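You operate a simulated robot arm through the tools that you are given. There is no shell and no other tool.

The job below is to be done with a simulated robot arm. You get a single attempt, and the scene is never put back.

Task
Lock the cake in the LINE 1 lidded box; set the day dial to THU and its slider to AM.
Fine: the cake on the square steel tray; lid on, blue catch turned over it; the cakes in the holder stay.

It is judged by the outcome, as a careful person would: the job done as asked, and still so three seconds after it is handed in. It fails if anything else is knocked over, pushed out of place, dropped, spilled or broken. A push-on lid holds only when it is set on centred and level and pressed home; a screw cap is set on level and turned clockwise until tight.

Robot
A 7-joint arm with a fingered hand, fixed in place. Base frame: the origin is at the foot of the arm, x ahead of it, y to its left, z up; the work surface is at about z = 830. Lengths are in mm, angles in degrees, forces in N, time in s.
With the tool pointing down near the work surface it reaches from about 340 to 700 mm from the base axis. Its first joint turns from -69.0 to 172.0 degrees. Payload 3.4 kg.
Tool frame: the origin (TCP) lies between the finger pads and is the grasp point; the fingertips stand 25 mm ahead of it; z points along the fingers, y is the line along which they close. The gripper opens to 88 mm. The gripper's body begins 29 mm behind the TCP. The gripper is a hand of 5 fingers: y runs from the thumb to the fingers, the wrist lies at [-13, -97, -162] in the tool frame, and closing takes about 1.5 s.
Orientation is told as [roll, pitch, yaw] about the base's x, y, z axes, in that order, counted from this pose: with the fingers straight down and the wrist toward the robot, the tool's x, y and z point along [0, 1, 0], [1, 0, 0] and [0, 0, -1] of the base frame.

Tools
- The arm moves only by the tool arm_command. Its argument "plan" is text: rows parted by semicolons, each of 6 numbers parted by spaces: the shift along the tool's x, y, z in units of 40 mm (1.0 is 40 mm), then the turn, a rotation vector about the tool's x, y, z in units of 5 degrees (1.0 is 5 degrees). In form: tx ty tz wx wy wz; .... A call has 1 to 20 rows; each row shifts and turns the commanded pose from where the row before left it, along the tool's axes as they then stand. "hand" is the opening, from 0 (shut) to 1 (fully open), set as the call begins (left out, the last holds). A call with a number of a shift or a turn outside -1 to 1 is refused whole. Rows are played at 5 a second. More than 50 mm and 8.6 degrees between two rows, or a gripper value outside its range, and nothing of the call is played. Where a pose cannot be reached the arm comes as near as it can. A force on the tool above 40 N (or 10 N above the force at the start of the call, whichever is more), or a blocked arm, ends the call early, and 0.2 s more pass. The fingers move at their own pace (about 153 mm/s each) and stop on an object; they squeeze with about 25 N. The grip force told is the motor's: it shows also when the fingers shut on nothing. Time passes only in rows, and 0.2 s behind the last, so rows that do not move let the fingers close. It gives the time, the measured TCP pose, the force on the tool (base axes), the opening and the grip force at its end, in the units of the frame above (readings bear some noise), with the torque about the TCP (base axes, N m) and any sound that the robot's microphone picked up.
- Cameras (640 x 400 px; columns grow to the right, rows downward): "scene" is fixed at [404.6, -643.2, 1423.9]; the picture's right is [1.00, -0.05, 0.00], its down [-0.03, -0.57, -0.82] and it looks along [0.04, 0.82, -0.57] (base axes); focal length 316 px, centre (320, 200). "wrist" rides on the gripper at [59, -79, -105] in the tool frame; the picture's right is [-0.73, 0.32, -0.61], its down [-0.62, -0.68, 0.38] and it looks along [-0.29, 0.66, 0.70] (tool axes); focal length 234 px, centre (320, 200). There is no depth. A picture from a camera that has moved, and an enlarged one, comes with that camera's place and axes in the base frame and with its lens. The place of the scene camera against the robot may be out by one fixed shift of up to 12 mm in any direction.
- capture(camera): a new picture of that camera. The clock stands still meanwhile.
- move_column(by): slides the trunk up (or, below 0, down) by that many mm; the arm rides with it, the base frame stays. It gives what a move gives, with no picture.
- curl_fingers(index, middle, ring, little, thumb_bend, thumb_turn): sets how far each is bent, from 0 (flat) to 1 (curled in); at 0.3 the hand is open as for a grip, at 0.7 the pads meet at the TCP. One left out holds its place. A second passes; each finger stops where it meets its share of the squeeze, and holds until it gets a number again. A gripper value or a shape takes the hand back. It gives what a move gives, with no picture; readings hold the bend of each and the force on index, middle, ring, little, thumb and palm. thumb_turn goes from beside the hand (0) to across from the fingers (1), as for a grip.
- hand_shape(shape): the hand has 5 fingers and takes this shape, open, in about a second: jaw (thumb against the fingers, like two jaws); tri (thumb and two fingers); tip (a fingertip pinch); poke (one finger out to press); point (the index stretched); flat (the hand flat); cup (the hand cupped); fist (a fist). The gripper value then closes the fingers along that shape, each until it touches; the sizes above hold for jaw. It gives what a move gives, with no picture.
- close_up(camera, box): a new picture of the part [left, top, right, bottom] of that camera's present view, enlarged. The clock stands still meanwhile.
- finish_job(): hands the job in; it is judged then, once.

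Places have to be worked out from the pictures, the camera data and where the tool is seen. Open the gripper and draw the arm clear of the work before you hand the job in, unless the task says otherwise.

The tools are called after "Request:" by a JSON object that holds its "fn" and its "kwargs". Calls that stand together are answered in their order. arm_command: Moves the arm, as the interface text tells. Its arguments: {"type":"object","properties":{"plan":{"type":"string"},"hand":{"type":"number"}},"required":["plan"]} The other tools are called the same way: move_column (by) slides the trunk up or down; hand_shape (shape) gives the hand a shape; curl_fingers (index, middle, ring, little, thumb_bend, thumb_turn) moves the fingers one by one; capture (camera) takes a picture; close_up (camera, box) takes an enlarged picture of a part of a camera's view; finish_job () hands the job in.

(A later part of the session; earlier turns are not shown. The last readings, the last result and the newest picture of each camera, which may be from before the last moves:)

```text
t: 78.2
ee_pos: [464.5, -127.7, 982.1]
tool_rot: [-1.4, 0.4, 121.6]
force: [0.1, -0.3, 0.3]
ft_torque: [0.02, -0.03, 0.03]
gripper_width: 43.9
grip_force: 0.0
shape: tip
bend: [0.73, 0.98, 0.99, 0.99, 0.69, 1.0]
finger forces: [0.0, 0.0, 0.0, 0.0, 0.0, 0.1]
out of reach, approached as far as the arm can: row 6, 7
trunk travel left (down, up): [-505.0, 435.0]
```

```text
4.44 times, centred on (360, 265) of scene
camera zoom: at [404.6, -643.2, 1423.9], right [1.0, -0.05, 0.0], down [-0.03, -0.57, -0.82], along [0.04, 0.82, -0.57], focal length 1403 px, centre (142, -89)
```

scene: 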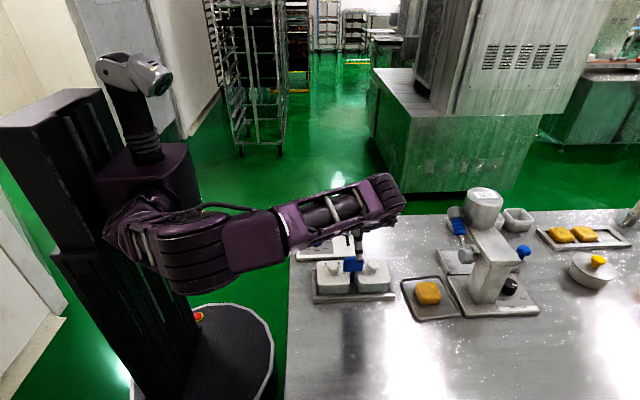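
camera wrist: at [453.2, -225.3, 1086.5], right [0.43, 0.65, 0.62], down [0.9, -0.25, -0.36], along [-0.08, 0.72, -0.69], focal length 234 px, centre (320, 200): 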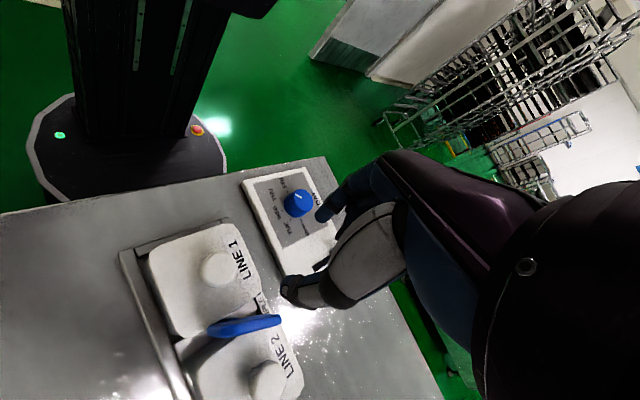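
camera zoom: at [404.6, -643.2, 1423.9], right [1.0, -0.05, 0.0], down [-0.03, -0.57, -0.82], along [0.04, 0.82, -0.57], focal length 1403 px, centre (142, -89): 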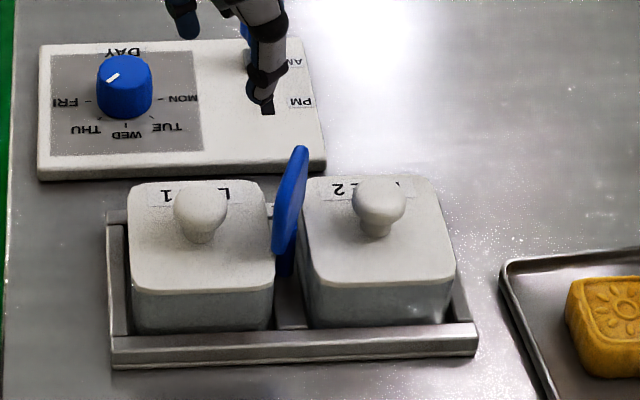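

The paddle is at roughly 70° – needs ~20° more so it clears the LINE 1 lid. I'll swing the hand round to yaw ≈ −15° so I can pinch it from the other side and finish the turn.

Request:
{"fn": "arm_command", "kwargs": {"plan": "0 0 0 0 0 1;0 0 0 0 0 1;0 0 0 0 0 1;0 0 0 0 0 1;0 0 0 0 0 1;0 0 0 0 0 1;0 0 0 0 0 1;0 0 0 0 0 1;0 0 0 0 0 1;0 0 0 0 0 1;0 0 0 0 0 1;0 0 0 0 0 1;0 0 0 0 0 1;0 0 0 0 0 1;0 0 0 0 0 1;0 0 0 0 0 1;0 0 0 0 0 1;0 0 0 0 0 1;0 0 0 0 0 1;0 0 0 0 0 1"}}

Request:
{"fn": "arm_command", "kwargs": {"plan": "0 0 0 0 0 1;0 0 0 0 0 1;0 0 0 0 0 1;0 0 0 0 0 1;0 0 0 0 0 1;0 0 0 0 0 1;0 0 0 0 0 1;0 0 0 0 0 0"}}

Request:
{"fn": "capture", "kwargs": {"camera": "wrist"}}

Request:
{"fn": "capture", "kwargs": {"camera": "scene"}}

```text
t: 82.4
ee_pos: [464.7, -126.9, 982.2]
tool_rot: [0.0, -1.2, 21.6]
force: [-0.5, -0.2, 0.2]
ft_torque: [0.0, 0.0, 0.04]
gripper_width: 44.4
grip_force: 0.1
shape: tip
bend: [0.73, 0.98, 0.99, 0.99, 0.69, 1.0]
finger forces: [0.0, 0.0, 0.0, 0.1, 0.1, 0.0]
trunk travel left (down, up): [-505.0, 435.0]
```

```text
t: 84.2
ee_pos: [463.8, -127.8, 983.1]
tool_rot: [0.7, -1.0, -13.4]
force: [-0.1, -0.8, -0.5]
ft_torque: [0.02, -0.02, -0.01]
gripper_width: 44.3
grip_force: 0.0
shape: tip
bend: [0.73, 0.98, 0.99, 0.99, 0.69, 1.0]
finger forces: [0.0, 0.0, 0.1, 0.0, 0.1, 0.1]
trunk travel left (down, up): [-505.0, 435.0]
```

```text
taken
camera wrist: at [398.7, -52.1, 1086.5], right [0.13, -0.79, 0.6], down [-0.8, -0.45, -0.4], along [0.59, -0.43, -0.69], focal length 234 px, centre (320, 200)
```

wrist: 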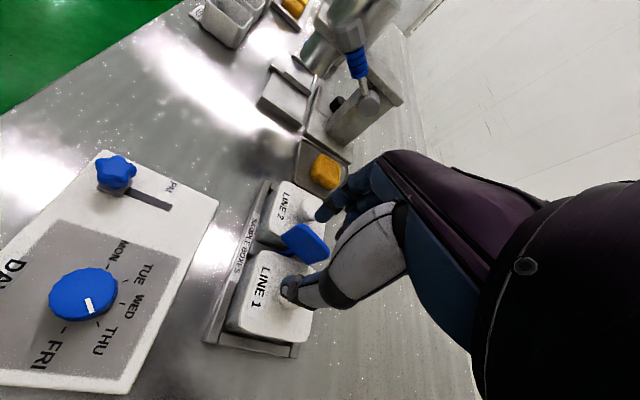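

```text
taken
```

scene: 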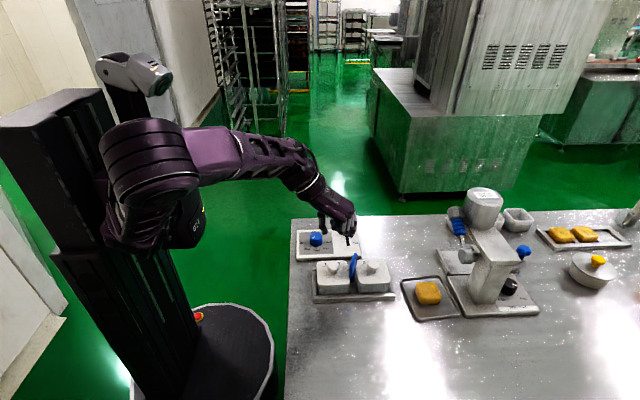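

Arm is comfortably reconfigured. Enlarging the paddle from this side.

Request:
{"fn": "close_up", "kwargs": {"camera": "wrist", "box": [200, 170, 360, 360]}}

Request:
{"fn": "close_up", "kwargs": {"camera": "scene", "box": [305, 225, 405, 305]}}

```text
2.11 times, centred on (280, 265) of wrist
camera zoom: at [398.7, -52.1, 1086.5], right [0.13, -0.79, 0.6], down [-0.8, -0.45, -0.4], along [0.59, -0.43, -0.69], focal length 493 px, centre (404, 63)
```

zoom: 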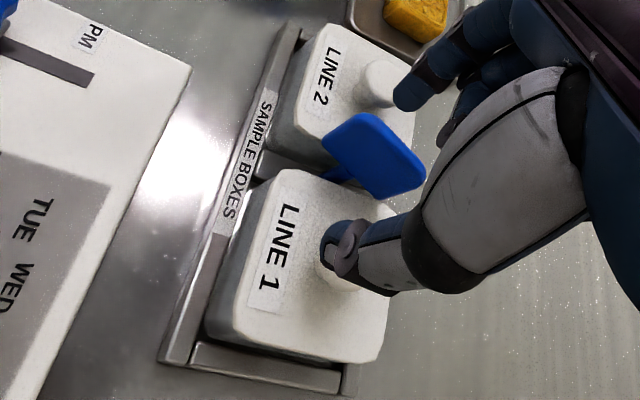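

```text
5.00 times, centred on (355, 265) of scene
camera zoom: at [404.6, -643.2, 1423.9], right [1.0, -0.05, 0.0], down [-0.03, -0.57, -0.82], along [0.04, 0.82, -0.57], focal length 1578 px, centre (145, -125)
```

zoom: 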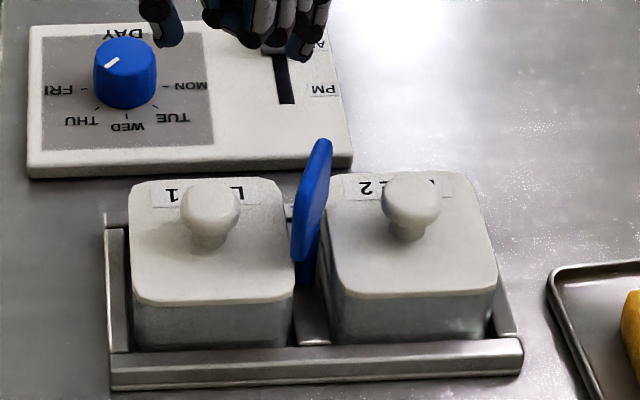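

Paddle is 22° off the y axis. I align to yaw ≈ −21°, go over it at (498,−155) with a 37 mm opening, then look before descending.

Request:
{"fn": "arm_command", "kwargs": {"plan": "0 0 0 0 0 0.8;0 0 0 0 0 0.8;-0.16 0.52 0 0 0 0;-0.16 0.52 0 0 0 0;0 0 0 0 0 0", "hand": 0.42}}

Request:
{"fn": "capture", "kwargs": {"camera": "wrist"}}

Request:
{"fn": "close_up", "kwargs": {"camera": "wrist", "box": [220, 170, 380, 320]}}

```text
t: 85.4
ee_pos: [499.6, -155.2, 982.1]
tool_rot: [0.8, -0.9, -21.3]
force: [0.2, 1.3, 0.0]
ft_torque: [0.02, 0.02, -0.01]
gripper_width: 37.5
grip_force: 0.0
shape: tip
bend: [0.73, 0.98, 0.99, 0.99, 0.72, 1.0]
finger forces: [0.1, 0.1, 0.0, 0.0, 0.0, 0.0]
trunk travel left (down, up): [-505.0, 435.0]
```

```text
taken
camera wrist: at [443.8, -71.0, 1086.9], right [0.02, -0.8, 0.6], down [-0.85, -0.33, -0.4], along [0.52, -0.5, -0.69], focal length 234 px, centre (320, 200)
```

wrist: 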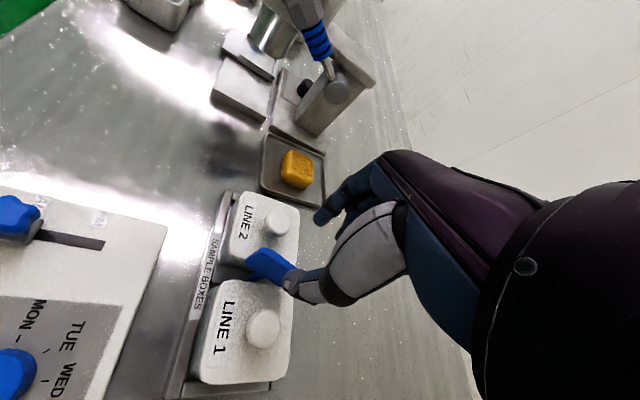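

```text
2.67 times, centred on (300, 245) of wrist
camera zoom: at [443.8, -71.0, 1086.9], right [0.02, -0.8, 0.6], down [-0.85, -0.33, -0.4], along [0.52, -0.5, -0.69], focal length 624 px, centre (373, 80)
```

zoom: 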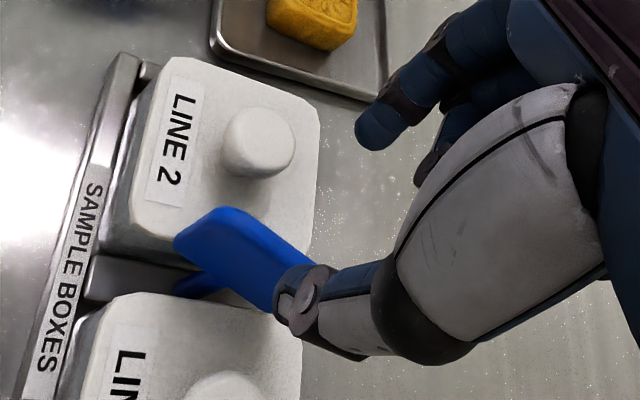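

The paddle is centred under the pinch. I narrow to 26 mm, shift 5 mm toward its far end (to keep clear of the lid knobs), and descend to z≈925.

Request:
{"fn": "arm_command", "kwargs": {"plan": "0.135 0 0 0 0 0;0 0 0.45 0 0 0;0 0 0.45 0 0 0;0 0 0.45 0 0 0;0 0 0 0 0 0", "hand": 0.3}}

Request:
{"fn": "close_up", "kwargs": {"camera": "wrist", "box": [220, 170, 380, 320]}}

Request:
{"fn": "close_up", "kwargs": {"camera": "scene", "box": [305, 225, 405, 305]}}

```text
t: 86.6
ee_pos: [501.4, -149.9, 928.1]
tool_rot: [0.8, -0.9, -21.3]
force: [0.7, 0.2, 0.4]
ft_torque: [-0.03, 0.02, -0.02]
gripper_width: 27.3
grip_force: 0.0
shape: tip
bend: [0.73, 0.98, 0.99, 0.99, 0.74, 1.0]
finger forces: [0.0, 0.1, 0.0, 0.1, 0.1, 0.0]
trunk travel left (down, up): [-505.0, 435.0]
```

```text
2.67 times, centred on (300, 245) of wrist
camera zoom: at [446.5, -65.2, 1033.1], right [0.03, -0.8, 0.6], down [-0.85, -0.33, -0.4], along [0.52, -0.5, -0.69], focal length 624 px, centre (373, 80)
```

zoom: 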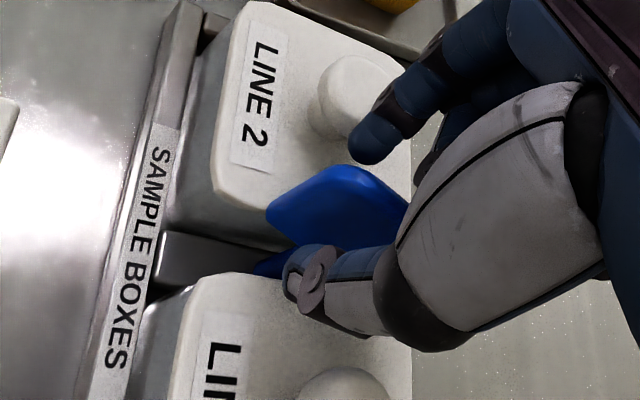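

```text
5.00 times, centred on (355, 265) of scene
camera zoom: at [404.6, -643.2, 1423.9], right [1.0, -0.05, 0.0], down [-0.03, -0.57, -0.82], along [0.04, 0.82, -0.57], focal length 1578 px, centre (145, -125)
```

zoom: 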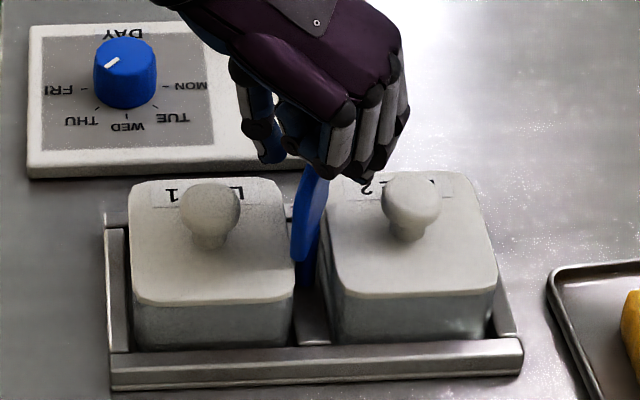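

Paddle lies between thumb and index with the knobs clear. Closing and turning CCW by ~20°.

Request:
{"fn": "arm_command", "kwargs": {"plan": "0 0 0 0 0 0;0 0 0 0 0 0;0 0 0 0 0 0;0 0 0 0 0 0;0 0 0 0 0 0;0 0 0 0 0 -0.5;0 0 0 0 0 -0.5;0 0 0 0 0 -0.5;0 0 0 0 0 -0.5;0 0 0 0 0 -0.5;0 0 0 0 0 -0.5;0 0 0 0 0 -0.5;0 0 0 0 0 -0.5;0 0 0 0 0 -0.4;0 0 0 0 0 0", "hand": 0}}

Request:
{"fn": "close_up", "kwargs": {"camera": "wrist", "box": [220, 170, 380, 320]}}

Request:
{"fn": "close_up", "kwargs": {"camera": "scene", "box": [305, 225, 405, 305]}}

```text
t: 89.8
ee_pos: [500.8, -150.1, 928.0]
tool_rot: [0.5, -1.3, 0.7]
force: [-5.6, -3.2, -3.1]
ft_torque: [-0.09, 0.09, -0.02]
gripper_width: 0.7
grip_force: 25.0
shape: tip
bend: [0.7, 1.0, 1.0, 1.0, 0.7, 1.0]
finger forces: [21.8, 0.1, 0.1, 0.0, 25.5, 0.0]
trunk travel left (down, up): [-505.0, 435.0]
```

```text
2.67 times, centred on (300, 245) of wrist
camera zoom: at [419.2, -92.2, 1032.3], right [0.32, -0.73, 0.61], down [-0.67, -0.63, -0.4], along [0.67, -0.28, -0.68], focal length 624 px, centre (373, 80)
```

zoom: 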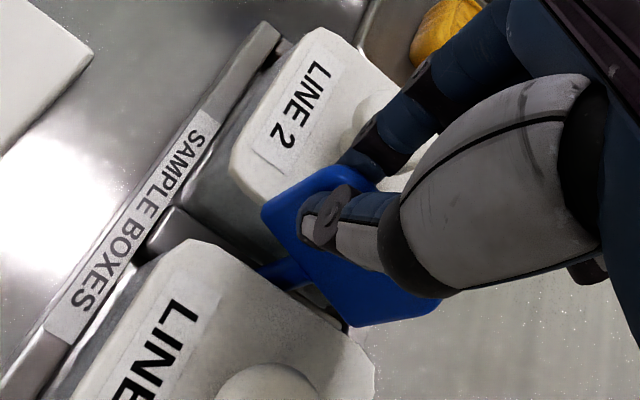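

```text
5.00 times, centred on (355, 265) of scene
camera zoom: at [404.6, -643.2, 1423.9], right [1.0, -0.05, 0.0], down [-0.03, -0.57, -0.82], along [0.04, 0.82, -0.57], focal length 1578 px, centre (145, -125)
```

zoom: 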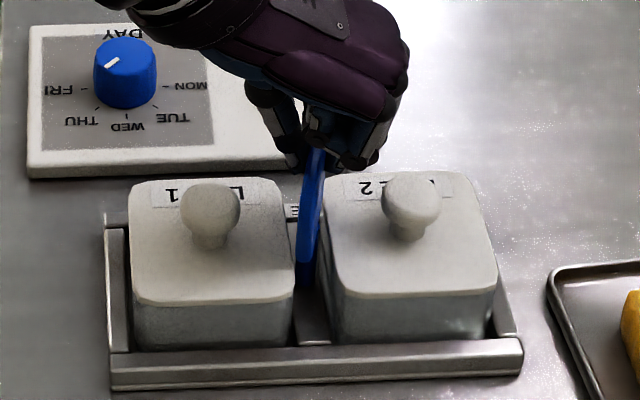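

Nearly along y; a further 8° to finish.

Request:
{"fn": "arm_command", "kwargs": {"plan": "0 0 0 0 0 -0.5;0 0 0 0 0 -0.5;0 0 0 0 0 -0.6;0 0 0 0 0 0"}}

Request:
{"fn": "close_up", "kwargs": {"camera": "scene", "box": [305, 225, 405, 305]}}

```text
t: 90.8
ee_pos: [501.6, -149.1, 927.8]
tool_rot: [0.3, -1.2, 8.7]
force: [-5.0, -5.5, -3.3]
ft_torque: [-0.09, 0.13, -0.07]
gripper_width: 0.7
grip_force: 25.5
shape: tip
bend: [0.7, 1.0, 1.0, 1.0, 0.7, 1.0]
finger forces: [21.7, 0.0, 0.1, 0.0, 25.7, 0.1]
trunk travel left (down, up): [-505.0, 435.0]
```

```text
5.00 times, centred on (355, 265) of scene
camera zoom: at [404.6, -643.2, 1423.9], right [1.0, -0.05, 0.0], down [-0.03, -0.57, -0.82], along [0.04, 0.82, -0.57], focal length 1578 px, centre (145, -125)
```

zoom: 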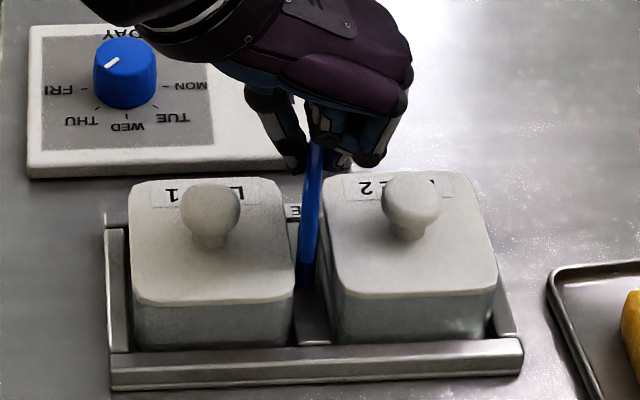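

The paddle is now edge-on in the gap. Releasing (small opening) and lifting straight up.

Request:
{"fn": "arm_command", "kwargs": {"plan": "0 0 0 0 0 0;0 0 0 0 0 0;0 0 0 0 0 0;0 0 -0.5 0 0 0;0 0 -0.9 0 0 0;0 0 -0.6 0 0 0;0 0 0 0 0 0", "hand": 0.3}}

Request:
{"fn": "capture", "kwargs": {"camera": "wrist"}}

Request:
{"fn": "close_up", "kwargs": {"camera": "scene", "box": [305, 225, 405, 305]}}

```text
t: 92.4
ee_pos: [499.3, -149.3, 1009.5]
tool_rot: [0.2, -1.2, 8.7]
force: [0.3, 0.3, -0.3]
ft_torque: [0.0, -0.01, 0.04]
gripper_width: 26.1
grip_force: 0.1
shape: tip
bend: [0.73, 0.98, 0.99, 0.99, 0.74, 1.0]
finger forces: [0.0, 0.0, 0.0, 0.0, 0.0, 0.1]
trunk travel left (down, up): [-505.0, 435.0]
```

```text
taken
camera wrist: at [410.4, -102.7, 1112.8], right [0.42, -0.67, 0.61], down [-0.57, -0.72, -0.4], along [0.71, -0.18, -0.68], focal length 234 px, centre (320, 200)
```

wrist: 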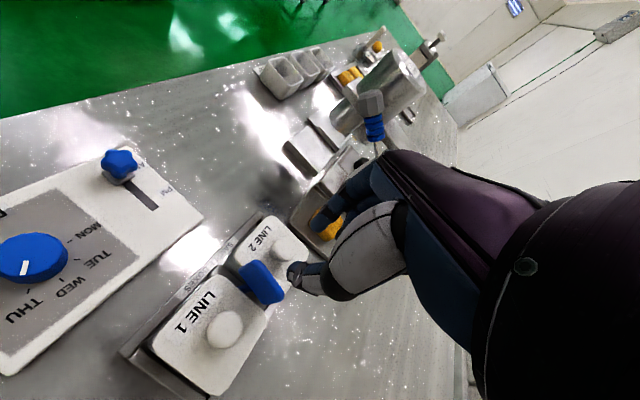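

```text
5.00 times, centred on (355, 265) of scene
camera zoom: at [404.6, -643.2, 1423.9], right [1.0, -0.05, 0.0], down [-0.03, -0.57, -0.82], along [0.04, 0.82, -0.57], focal length 1578 px, centre (145, -125)
```

zoom: 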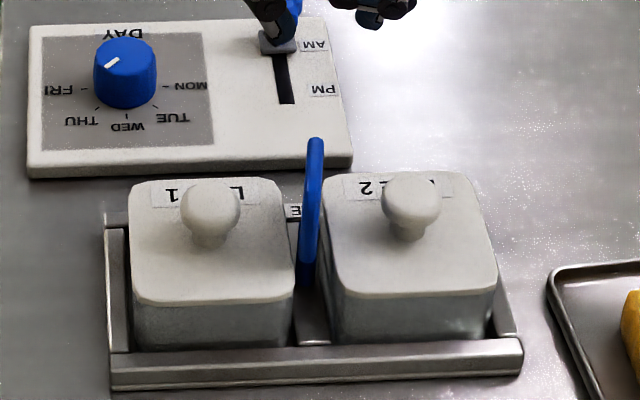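

Catch is open. Now the LINE 1 lid: I go to yaw −30° (keeps curled fingers and index away from the paddle), level the tool, and hover above the knob ≈ (455,−160).

Request:
{"fn": "arm_command", "kwargs": {"plan": "0 0 0 0.24 0 0;0 0 0 0 0 1;0 0 0 0 0 1;0 0 0 0 0 1;0 0 0 0 0 1;0 0 0 0 0 1;0 0 0 0 0 1;0 0 0 0 0 1;0 0 0 0 0 0.74;-0.39 -0.413 0 0 0 0;-0.39 -0.413 0 0 0 0;0 0 0.6 0 0 0;0 0 0.6 0 0 0;0 0 0 0 0 0", "hand": 0.6}}

Request:
{"fn": "capture", "kwargs": {"camera": "wrist"}}

Request:
{"fn": "close_up", "kwargs": {"camera": "wrist", "box": [200, 170, 380, 330]}}

```text
t: 95.4
ee_pos: [454.8, -159.8, 960.9]
tool_rot: [0.3, 0.1, -30.0]
force: [-1.1, 0.3, -0.2]
ft_torque: [-0.01, 0.03, -0.02]
gripper_width: 52.6
grip_force: 0.1
shape: tip
bend: [0.31, 0.98, 0.99, 0.99, 0.65, 1.0]
finger forces: [0.1, 0.0, 0.0, 0.1, 0.0, 0.0]
trunk travel left (down, up): [-505.0, 435.0]
```

```text
taken
camera wrist: at [415.7, -68.5, 1066.7], right [-0.08, -0.79, 0.6], down [-0.9, -0.2, -0.38], along [0.42, -0.58, -0.7], focal length 234 px, centre (320, 200)
```

wrist: 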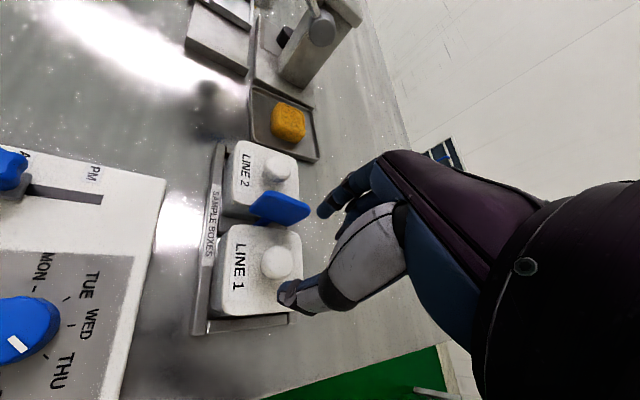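

```text
2.50 times, centred on (290, 250) of wrist
camera zoom: at [415.7, -68.5, 1066.7], right [-0.08, -0.79, 0.6], down [-0.9, -0.2, -0.38], along [0.42, -0.58, -0.7], focal length 585 px, centre (395, 75)
```

zoom: 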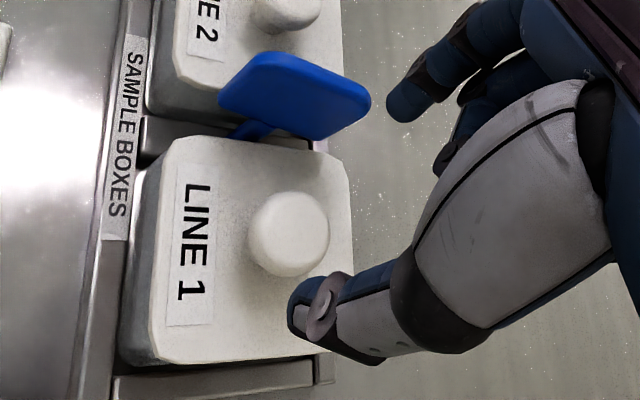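

Knob at ≈ (453,−161), under the TCP. Narrowing to 44 mm and descending to z≈905.

Request:
{"fn": "arm_command", "kwargs": {"plan": "-0.04 -0.02 0 0 0 0;0 0 0.5 0 0 0;0 0 0.5 0 0 0;0 0 0.38 0 0 0;0 0 0 0 0 0", "hand": 0.5}}

Request:
{"fn": "close_up", "kwargs": {"camera": "wrist", "box": [200, 170, 380, 330]}}

Request:
{"fn": "close_up", "kwargs": {"camera": "scene", "box": [305, 225, 405, 305]}}

```text
t: 96.6
ee_pos: [454.5, -160.6, 904.8]
tool_rot: [0.2, 0.1, -30.1]
force: [0.1, -0.6, -0.3]
ft_torque: [0.04, -0.02, 0.04]
gripper_width: 44.2
grip_force: 0.0
shape: tip
bend: [0.73, 0.98, 0.99, 0.99, 0.69, 1.0]
finger forces: [0.0, 0.0, 0.0, 0.1, 0.0, 0.0]
trunk travel left (down, up): [-505.0, 435.0]
```

```text
2.50 times, centred on (290, 250) of wrist
camera zoom: at [414.5, -69.6, 1010.9], right [-0.08, -0.79, 0.6], down [-0.9, -0.2, -0.38], along [0.42, -0.58, -0.7], focal length 585 px, centre (395, 75)
```

zoom: 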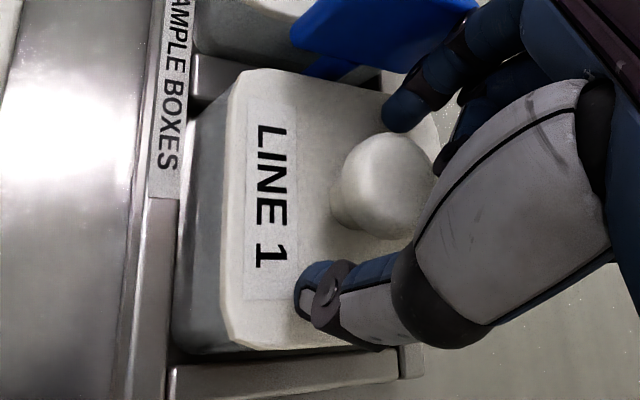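

```text
5.00 times, centred on (355, 265) of scene
camera zoom: at [404.6, -643.2, 1423.9], right [1.0, -0.05, 0.0], down [-0.03, -0.57, -0.82], along [0.04, 0.82, -0.57], focal length 1578 px, centre (145, -125)
```

zoom: 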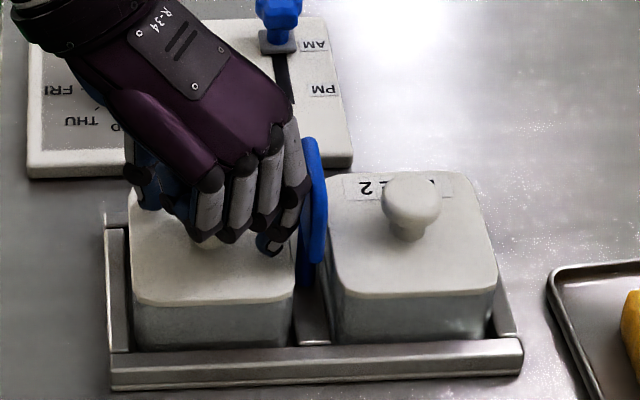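

Knob is centred in the pinch (offset is just its height). Closing on the knob.

Request:
{"fn": "arm_command", "kwargs": {"plan": "0 0 0 0 0 0;0 0 0 0 0 0;0 0 0 0 0 0;0 0 0 0 0 0;0 0 0 0 0 0", "hand": 0}}

Request:
{"fn": "close_up", "kwargs": {"camera": "wrist", "box": [200, 170, 380, 330]}}

```text
t: 97.8
ee_pos: [453.6, -160.3, 906.2]
tool_rot: [0.2, 0.2, -30.0]
force: [-0.2, 0.4, -0.1]
ft_torque: [0.02, 0.01, -0.05]
gripper_width: 21.7
grip_force: 24.3
shape: tip
bend: [0.74, 1.0, 1.0, 1.0, 0.76, 1.0]
finger forces: [26.9, 0.0, 0.1, 0.0, 22.4, 0.1]
trunk travel left (down, up): [-505.0, 435.0]
heard: snap
```

```text
2.50 times, centred on (290, 250) of wrist
camera zoom: at [414.8, -69.5, 1011.1], right [-0.08, -0.79, 0.6], down [-0.9, -0.2, -0.38], along [0.42, -0.58, -0.7], focal length 585 px, centre (395, 75)
```

zoom: 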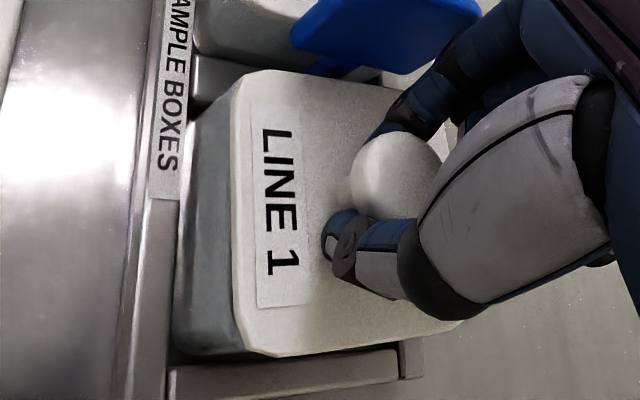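

A snap was heard – the push-on lid has come free under the pinch and has turned a little. Lifting straight up.

Request:
{"fn": "arm_command", "kwargs": {"plan": "0 0 -0.2 0 0 0;0 0 -0.4 0 0 0;0 0 -0.8 0 0 0;0 0 -0.8 0 0 0;0 0 0 0 0 0"}}

Request:
{"fn": "capture", "kwargs": {"camera": "wrist"}}

Request:
{"fn": "close_up", "kwargs": {"camera": "scene", "box": [290, 210, 410, 310]}}

```text
t: 99.0
ee_pos: [453.1, -161.2, 993.7]
tool_rot: [0.2, 0.1, -30.0]
force: [0.1, 0.2, -0.3]
ft_torque: [-0.01, 0.0, 0.01]
gripper_width: 21.6
grip_force: 25.4
shape: tip
bend: [0.74, 1.0, 1.0, 1.0, 0.76, 1.0]
finger forces: [30.0, 0.1, 0.0, 0.0, 23.2, 0.0]
trunk travel left (down, up): [-505.0, 435.0]
```

```text
taken
camera wrist: at [414.5, -71.0, 1099.5], right [-0.08, -0.79, 0.6], down [-0.9, -0.2, -0.38], along [0.42, -0.58, -0.7], focal length 234 px, centre (320, 200)
```

wrist: 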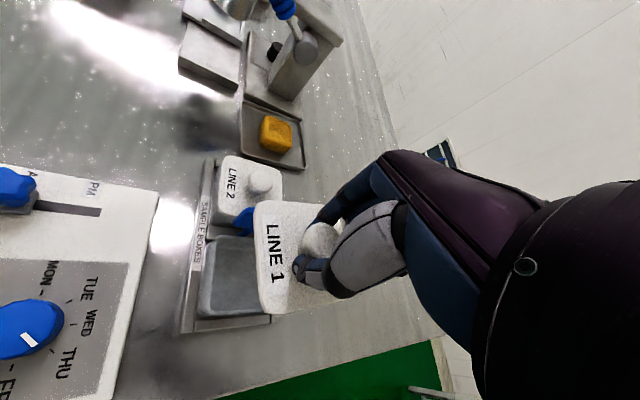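

```text
4.00 times, centred on (350, 260) of scene
camera zoom: at [404.6, -643.2, 1423.9], right [1.0, -0.05, 0.0], down [-0.03, -0.57, -0.82], along [0.04, 0.82, -0.57], focal length 1263 px, centre (200, -40)
```

zoom: 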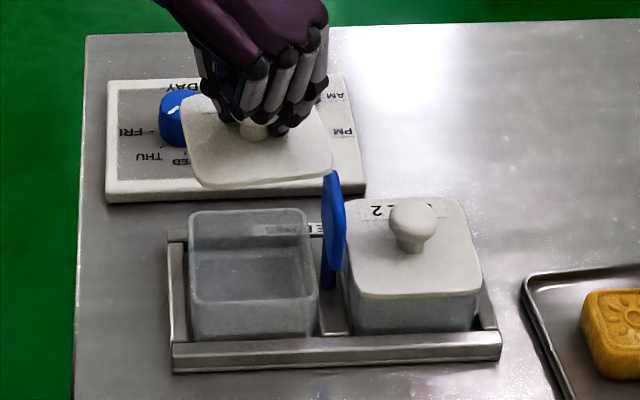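

Lid is held level; the LINE 1 box is empty and the cake still on its tray. I'll carry the lid to the clear table area near (440,−300) and lower it.

Request:
{"fn": "arm_command", "kwargs": {"plan": "-0.79 0.364 0 0 0 0;-0.79 0.364 0 0 0 0;-0.79 0.364 0 0 0 0;-0.79 0.364 0 0 0 0;0 0 0.9 0 0 0;0 0 0.9 0 0 0;0 0 0.6 0 0 0;0 0 0 0 0 0"}}

Request:
{"fn": "capture", "kwargs": {"camera": "wrist"}}

Request:
{"fn": "close_up", "kwargs": {"camera": "scene", "box": [280, 210, 440, 370]}}

```text
t: 100.8
ee_pos: [441.2, -299.3, 895.3]
tool_rot: [0.1, 0.2, -30.0]
force: [-0.3, 0.4, 0.3]
ft_torque: [0.0, 0.02, 0.01]
gripper_width: 21.9
grip_force: 24.7
shape: tip
bend: [0.74, 1.0, 1.0, 1.0, 0.76, 1.0]
finger forces: [31.2, 0.1, 0.0, 0.0, 24.6, 0.0]
trunk travel left (down, up): [-505.0, 435.0]
```

```text
taken
camera wrist: at [402.5, -208.6, 1001.3], right [-0.08, -0.79, 0.6], down [-0.9, -0.2, -0.38], along [0.42, -0.58, -0.7], focal length 234 px, centre (320, 200)
```

wrist: 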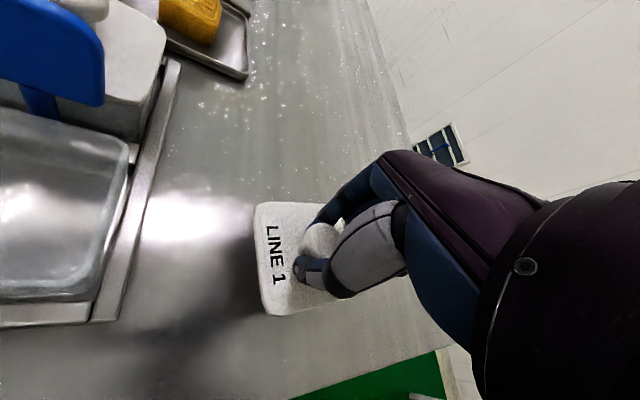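

```text
2.50 times, centred on (360, 290) of scene
camera zoom: at [404.6, -643.2, 1423.9], right [1.0, -0.05, 0.0], down [-0.03, -0.57, -0.82], along [0.04, 0.82, -0.57], focal length 789 px, centre (220, -25)
```

zoom: 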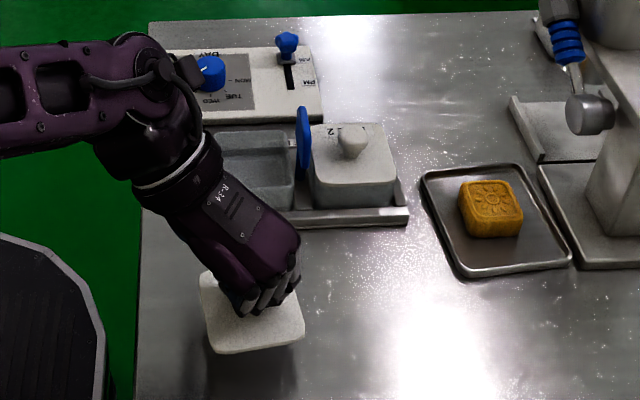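

Clear area underneath. Lowering in 4 mm steps until the lid touches.

Request:
{"fn": "arm_command", "kwargs": {"plan": "0 0 0.1 0 0 0;0 0 0.1 0 0 0;0 0 0.1 0 0 0;0 0 0.1 0 0 0;0 0 0 0 0 0"}}

Request:
{"fn": "close_up", "kwargs": {"camera": "scene", "box": [310, 290, 410, 360]}}

```text
t: 102.0
ee_pos: [441.5, -300.4, 881.4]
tool_rot: [0.2, 0.1, -30.0]
force: [0.3, -0.3, 0.2]
ft_torque: [0.0, 0.01, -0.01]
gripper_width: 21.9
grip_force: 25.1
shape: tip
bend: [0.74, 1.0, 1.0, 1.0, 0.76, 1.0]
finger forces: [31.4, 0.0, 0.1, 0.0, 24.9, 0.0]
trunk travel left (down, up): [-505.0, 435.0]
```

```text
5.71 times, centred on (360, 325) of scene
camera zoom: at [404.6, -643.2, 1423.9], right [1.0, -0.05, 0.0], down [-0.03, -0.57, -0.82], along [0.04, 0.82, -0.57], focal length 1804 px, centre (91, -514)
```

zoom: 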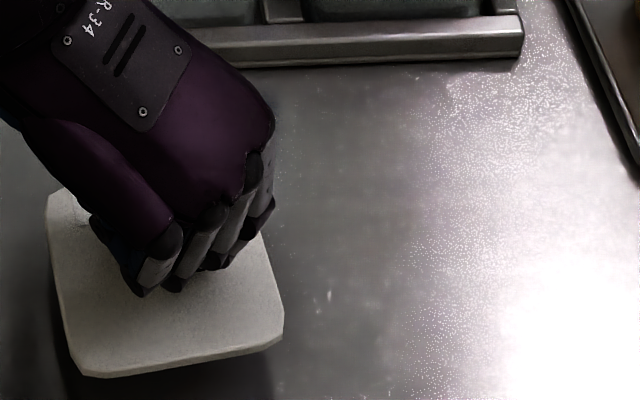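

Still no contact; continuing in 3 mm steps.

Request:
{"fn": "arm_command", "kwargs": {"plan": "0 0 0.07 0 0 0;0 0 0.07 0 0 0;0 0 0.07 0 0 0;0 0 0 0 0 0"}}

Request:
{"fn": "arm_command", "kwargs": {"plan": "0 0 0.06 0 0 0;0 0 0 0 0 0"}}

Request:
{"fn": "close_up", "kwargs": {"camera": "scene", "box": [310, 290, 410, 360]}}

```text
t: 103.0
ee_pos: [441.3, -299.1, 872.7]
tool_rot: [0.1, 0.2, -30.0]
force: [0.2, 0.4, 0.7]
ft_torque: [-0.03, 0.03, 0.02]
gripper_width: 21.7
grip_force: 25.2
shape: tip
bend: [0.74, 1.0, 1.0, 1.0, 0.76, 1.0]
finger forces: [31.6, 0.0, 0.0, 0.0, 25.0, 0.0]
trunk travel left (down, up): [-505.0, 435.0]
```

```text
t: 103.6
ee_pos: [440.6, -298.1, 869.9]
tool_rot: [0.1, 0.2, -30.0]
force: [0.3, -0.2, -0.2]
ft_torque: [-0.01, -0.01, 0.0]
gripper_width: 21.7
grip_force: 24.8
shape: tip
bend: [0.74, 1.0, 1.0, 1.0, 0.76, 1.0]
finger forces: [31.5, 0.0, 0.2, 0.1, 24.9, 0.1]
trunk travel left (down, up): [-505.0, 435.0]
```

```text
5.71 times, centred on (360, 325) of scene
camera zoom: at [404.6, -643.2, 1423.9], right [1.0, -0.05, 0.0], down [-0.03, -0.57, -0.82], along [0.04, 0.82, -0.57], focal length 1804 px, centre (91, -514)
```

zoom: 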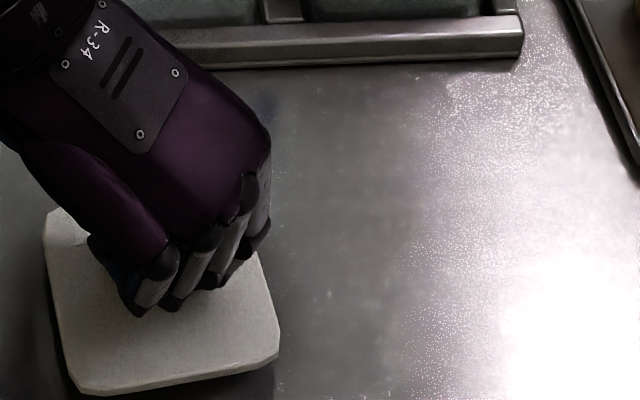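

Continuing down in 2 mm steps.

Request:
{"fn": "arm_command", "kwargs": {"plan": "0 0 0.05 0 0 0;0 0 0 0 0 0"}}

Request:
{"fn": "arm_command", "kwargs": {"plan": "0 0 0.05 0 0 0;0 0 0 0 0 0"}}

Request:
{"fn": "arm_command", "kwargs": {"plan": "0 0 0.05 0 0 0;0 0 0 0 0 0"}}

```text
t: 104.2
ee_pos: [442.6, -300.6, 867.2]
tool_rot: [0.2, 0.2, -30.0]
force: [0.2, -0.3, 0.1]
ft_torque: [0.02, 0.01, 0.02]
gripper_width: 21.7
grip_force: 25.2
shape: tip
bend: [0.74, 1.0, 1.0, 1.0, 0.76, 1.0]
finger forces: [31.7, 0.0, 0.0, 0.0, 25.0, 0.0]
trunk travel left (down, up): [-505.0, 435.0]
```

```text
t: 104.8
ee_pos: [441.4, -299.8, 866.7]
tool_rot: [0.2, 0.2, -30.0]
force: [0.4, 0.7, 0.1]
ft_torque: [0.01, -0.01, -0.01]
gripper_width: 22.0
grip_force: 25.4
shape: tip
bend: [0.74, 1.0, 1.0, 1.0, 0.76, 1.0]
finger forces: [31.7, 0.0, 0.0, 0.0, 25.1, 0.0]
trunk travel left (down, up): [-505.0, 435.0]
```

```text
t: 105.4
ee_pos: [441.3, -300.2, 864.6]
tool_rot: [0.2, 0.0, -30.0]
force: [-1.4, -0.8, 1.3]
ft_torque: [0.07, 0.0, -0.02]
gripper_width: 21.6
grip_force: 25.0
shape: tip
bend: [0.74, 1.0, 1.0, 1.0, 0.76, 1.0]
finger forces: [32.3, 0.0, 0.0, 0.0, 25.8, 0.1]
trunk travel left (down, up): [-505.0, 435.0]
```

First hint of contact at z≈864.6; one more small step.

Request:
{"fn": "arm_command", "kwargs": {"plan": "0 0 0.04 0 0 0;0 0 0 0 0 0"}}

```text
t: 106.0
ee_pos: [441.0, -298.6, 862.7]
tool_rot: [0.2, 0.0, -30.0]
force: [-0.3, 0.2, 8.1]
ft_torque: [0.14, 0.24, 0.02]
gripper_width: 21.9
grip_force: 25.2
shape: tip
bend: [0.74, 1.0, 1.0, 1.0, 0.77, 1.0]
finger forces: [34.0, 0.0, 0.0, 0.0, 33.1, 0.0]
trunk travel left (down, up): [-505.0, 435.0]
```

Lid rests on the table (8 N). Releasing and lifting.

Request:
{"fn": "arm_command", "kwargs": {"plan": "0 0 0 0 0 0;0 0 0 0 0 0;0 0 0 0 0 0;0 0 0 0 0 0;0 0 -0.5 0 0 0;0 0 -0.9 0 0 0;0 0 -0.9 0 0 0;0 0 -0.9 0 0 0;0 0 0 0 0 0", "hand": 0.6}}

Request:
{"fn": "capture", "kwargs": {"camera": "wrist"}}

Request:
{"fn": "capture", "kwargs": {"camera": "scene"}}

```text
t: 108.0
ee_pos: [442.5, -300.2, 992.0]
tool_rot: [0.2, 0.3, -30.0]
force: [-0.1, -1.3, 0.3]
ft_torque: [0.01, -0.02, -0.02]
gripper_width: 52.4
grip_force: 0.1
shape: tip
bend: [0.31, 0.98, 0.99, 0.99, 0.65, 1.0]
finger forces: [0.0, 0.1, 0.1, 0.0, 0.1, 0.0]
trunk travel left (down, up): [-505.0, 435.0]
```

```text
taken
camera wrist: at [403.5, -209.6, 1096.4], right [-0.08, -0.79, 0.6], down [-0.9, -0.2, -0.38], along [0.42, -0.58, -0.7], focal length 234 px, centre (320, 200)
```

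wrist: 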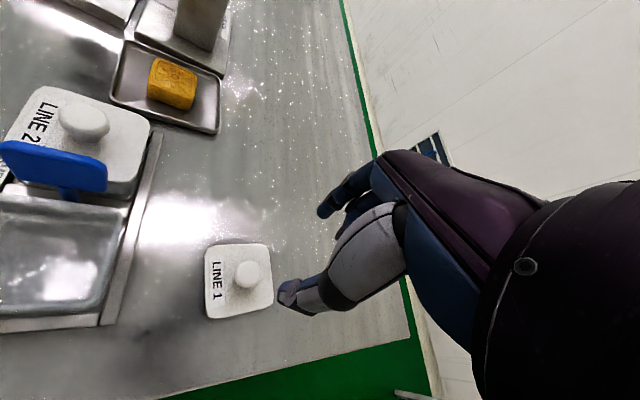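

```text
taken
```

scene: 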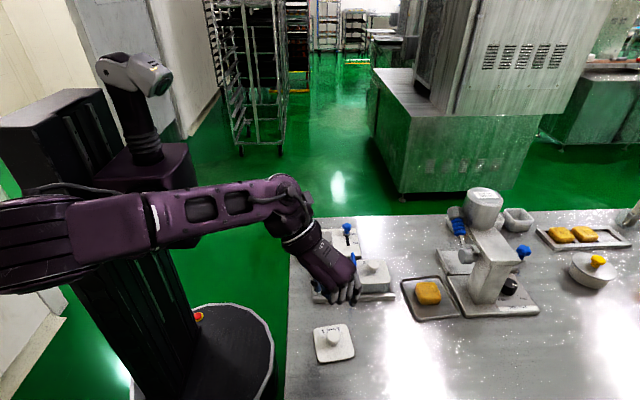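

The lid sits safely on the table. The cake triangulates to ≈ (651,−199); the dispenser's nozzle/handle start at x≈735, so there's room. I'll approach at yaw 0 and high, and look at the cake from above.

Request:
{"fn": "arm_command", "kwargs": {"plan": "0 0 0 0 0 -1;0 0 0 0 0 -1;0 0 0 0 0 -1;0 0 0 0 0 -1;0 0 0 0 0 -1;0 0 0 0 0 -1;0.42 0.8 0 0 0 0;0.42 0.8 0 0 0 0;0.42 0.8 0 0 0 0;0.42 0.8 0 0 0 0;0.42 0.8 0 0 0 0;0.42 0.8 0 0 0 0;0 0 0 0 0 0", "hand": 1}}

Request:
{"fn": "capture", "kwargs": {"camera": "wrist"}}

Request:
{"fn": "capture", "kwargs": {"camera": "scene"}}

```text
t: 110.8
ee_pos: [632.1, -199.0, 991.5]
tool_rot: [0.4, -0.1, 0.0]
force: [-1.2, -0.6, 0.7]
ft_torque: [0.02, 0.0, 0.01]
gripper_width: 88.1
grip_force: 0.1
shape: tip
bend: [0.3, 0.98, 0.99, 0.99, 0.3, 0.98]
finger forces: [0.0, 0.0, 0.0, 0.1, 0.0, 0.1]
trunk travel left (down, up): [-505.0, 435.0]
```

```text
taken
camera wrist: at [553.7, -139.2, 1097.2], right [0.32, -0.73, 0.6], down [-0.68, -0.62, -0.39], along [0.66, -0.29, -0.7], focal length 234 px, centre (320, 200)
```

wrist: 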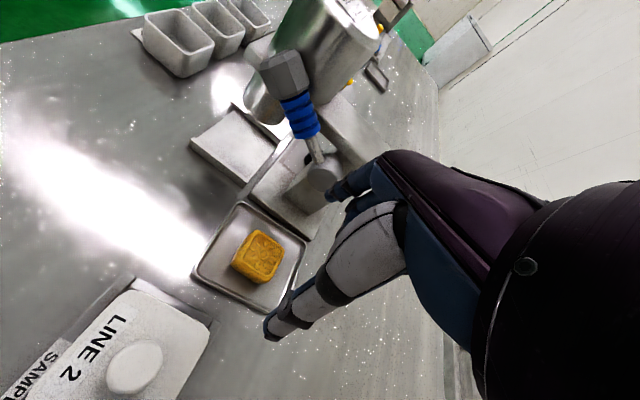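

```text
taken
```

scene: 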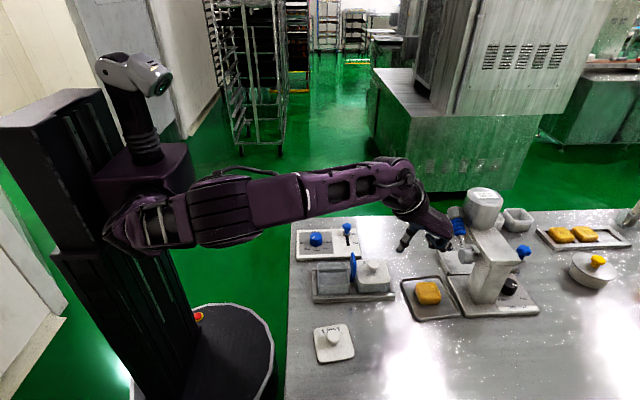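

Index tip is nearer the nozzle than I'd like, so I'll use a narrower opening. Zooming on the cake to measure it.

Request:
{"fn": "close_up", "kwargs": {"camera": "wrist", "box": [180, 190, 340, 320]}}

Request:
{"fn": "close_up", "kwargs": {"camera": "scene", "box": [385, 200, 525, 320]}}

Request:
{"fn": "close_up", "kwargs": {"camera": "scene", "box": [300, 245, 400, 310]}}

```text
3.08 times, centred on (260, 255) of wrist
camera zoom: at [553.7, -139.2, 1097.2], right [0.32, -0.73, 0.6], down [-0.68, -0.62, -0.39], along [0.66, -0.29, -0.7], focal length 720 px, centre (505, 31)
```

zoom: 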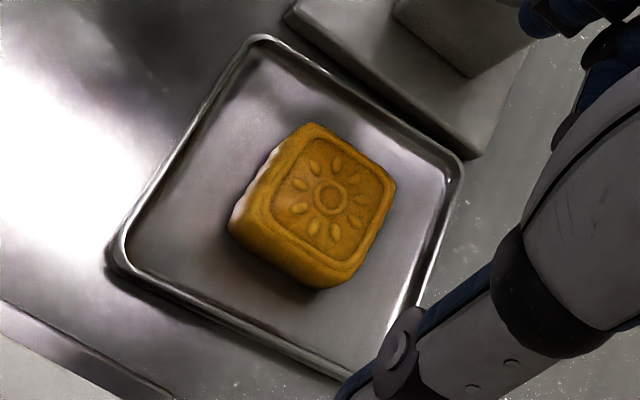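

```text
3.33 times, centred on (455, 260) of scene
camera zoom: at [404.6, -643.2, 1423.9], right [1.0, -0.05, 0.0], down [-0.03, -0.57, -0.82], along [0.04, 0.82, -0.57], focal length 1052 px, centre (-130, 0)
```

zoom: 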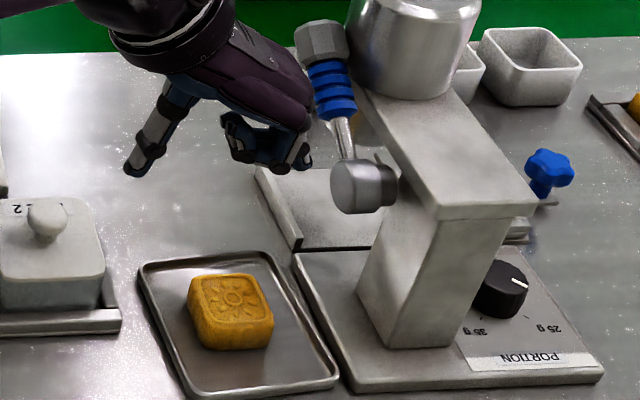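

```text
6.15 times, centred on (350, 278) of scene
camera zoom: at [404.6, -643.2, 1423.9], right [1.0, -0.05, 0.0], down [-0.03, -0.57, -0.82], along [0.04, 0.82, -0.57], focal length 1943 px, centre (135, -277)
```

zoom: 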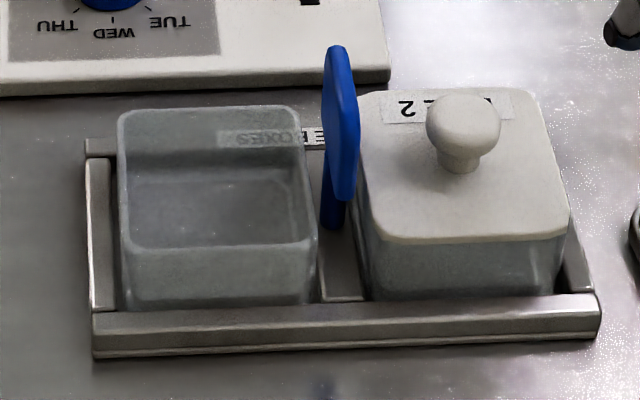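

Cake ≈ 50 mm square, top centre ≈ (661,−203), aligned with the axes. Closing along x at yaw 0, I move over it with a 72 mm opening and come down to z≈930 to check reach and clearance to the nozzle.

Request:
{"fn": "arm_command", "kwargs": {"plan": "-0.05 0.36 0.3 0 0 0;-0.05 0.36 0.4 0 0 0;0 0 0.4 0 0 0;0 0 0.4 0 0 0;0 0 0 0 0 0", "hand": 0.82}}

Request:
{"fn": "capture", "kwargs": {"camera": "wrist"}}

Request:
{"fn": "close_up", "kwargs": {"camera": "scene", "box": [385, 200, 525, 320]}}

```text
t: 112.0
ee_pos: [662.0, -203.2, 929.7]
tool_rot: [0.1, -0.1, 0.0]
force: [-0.1, 0.6, 0.5]
ft_torque: [0.04, 0.0, -0.01]
gripper_width: 72.5
grip_force: 0.1
shape: tip
bend: [0.29, 0.98, 0.99, 0.99, 0.47, 0.99]
finger forces: [0.0, 0.0, 0.0, 0.0, 0.0, 0.0]
trunk travel left (down, up): [-505.0, 435.0]
```

```text
taken
camera wrist: at [583.3, -143.4, 1035.8], right [0.32, -0.73, 0.6], down [-0.68, -0.62, -0.39], along [0.66, -0.29, -0.7], focal length 234 px, centre (320, 200)
```

wrist: 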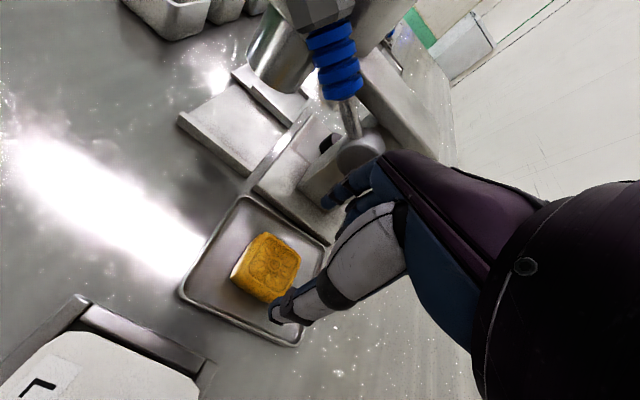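

```text
3.33 times, centred on (455, 260) of scene
camera zoom: at [404.6, -643.2, 1423.9], right [1.0, -0.05, 0.0], down [-0.03, -0.57, -0.82], along [0.04, 0.82, -0.57], focal length 1052 px, centre (-130, 0)
```

zoom: 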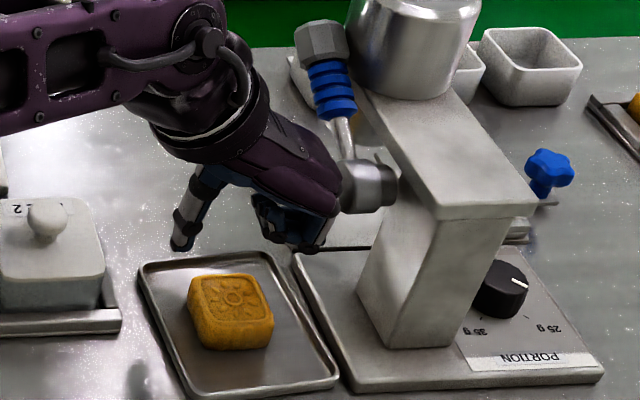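

Cake is on the TCP axis and ~20 mm remains to the nozzle. Descending to z≈876 around the cake.

Request:
{"fn": "arm_command", "kwargs": {"plan": "0.04 0 0.4 0 0 0;0 0 0.4 0 0 0;0 0 0.3 0 0 0;0 0 0.24 0 0 0;0 0 0 0 0 0"}}

Request:
{"fn": "capture", "kwargs": {"camera": "wrist"}}

Request:
{"fn": "close_up", "kwargs": {"camera": "scene", "box": [385, 200, 525, 320]}}

```text
t: 113.2
ee_pos: [654.7, -202.8, 877.3]
tool_rot: [0.2, 0.0, 0.0]
force: [0.1, -0.1, 0.0]
ft_torque: [-0.01, 0.01, -0.02]
gripper_width: 72.2
grip_force: 0.0
shape: tip
bend: [0.29, 0.98, 0.99, 0.99, 0.47, 0.99]
finger forces: [0.0, 0.1, 0.1, 0.0, 0.0, 0.0]
out of reach, approached as far as the arm can: row 3
trunk travel left (down, up): [-505.0, 435.0]
```

```text
taken
camera wrist: at [576.8, -144.3, 983.5], right [0.32, -0.73, 0.6], down [-0.68, -0.62, -0.39], along [0.66, -0.29, -0.7], focal length 234 px, centre (320, 200)
```

wrist: 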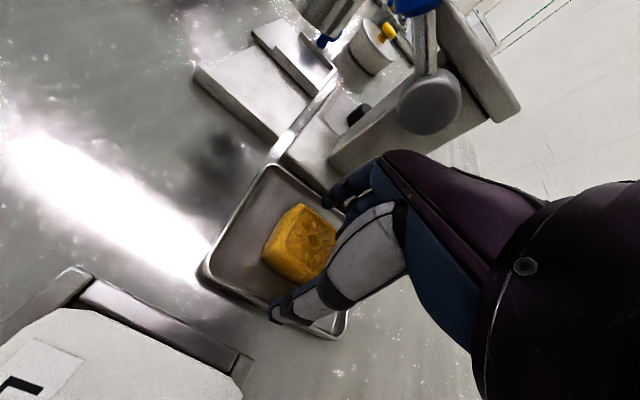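

```text
3.33 times, centred on (455, 260) of scene
camera zoom: at [404.6, -643.2, 1423.9], right [1.0, -0.05, 0.0], down [-0.03, -0.57, -0.82], along [0.04, 0.82, -0.57], focal length 1052 px, centre (-130, 0)
```

zoom: 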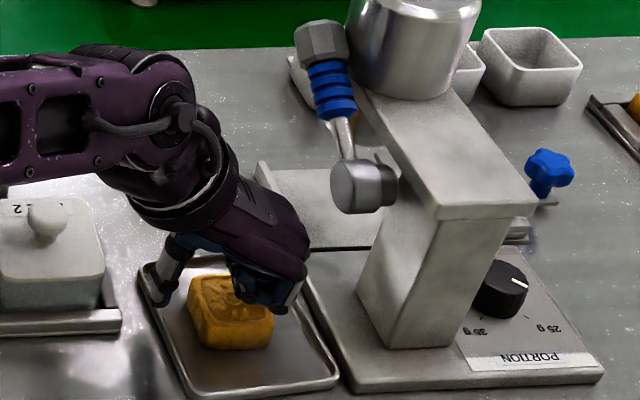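

Reach limit left me 6 mm short in x, but the cake is still between thumb and index. Closing gently on it.

Request:
{"fn": "arm_command", "kwargs": {"plan": "0 0 0 0 0 0;0 0 0 0 0 0;0 0 0 0 0 0;0 0 0 0 0 0;0 0 0 0 0 0;0 0 0 0 0 0", "hand": 0}}

Request:
{"fn": "capture", "kwargs": {"camera": "wrist"}}

Request:
{"fn": "close_up", "kwargs": {"camera": "scene", "box": [385, 200, 525, 320]}}

```text
t: 114.6
ee_pos: [654.9, -202.1, 881.5]
tool_rot: [0.2, -0.4, 0.0]
force: [2.9, 2.4, 19.2]
ft_torque: [-0.02, 0.32, -0.06]
gripper_width: 34.9
grip_force: 24.9
shape: tip
bend: [0.74, 1.0, 1.0, 1.0, 0.75, 1.0]
finger forces: [24.9, 0.0, 0.0, 0.0, 37.3, 0.0]
trunk travel left (down, up): [-505.0, 435.0]
```

```text
taken
camera wrist: at [575.0, -143.0, 986.4], right [0.32, -0.73, 0.61], down [-0.68, -0.62, -0.39], along [0.66, -0.29, -0.69], focal length 234 px, centre (320, 200)
```

wrist: 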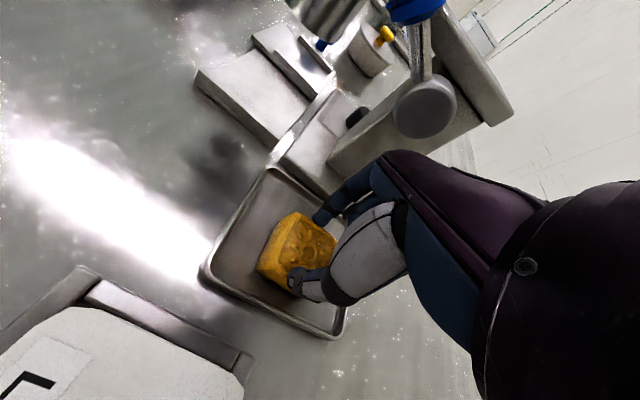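

```text
3.33 times, centred on (455, 260) of scene
camera zoom: at [404.6, -643.2, 1423.9], right [1.0, -0.05, 0.0], down [-0.03, -0.57, -0.82], along [0.04, 0.82, -0.57], focal length 1052 px, centre (-130, 0)
```

zoom: 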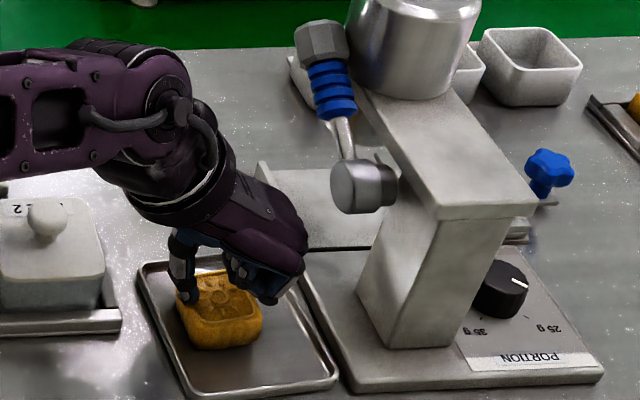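

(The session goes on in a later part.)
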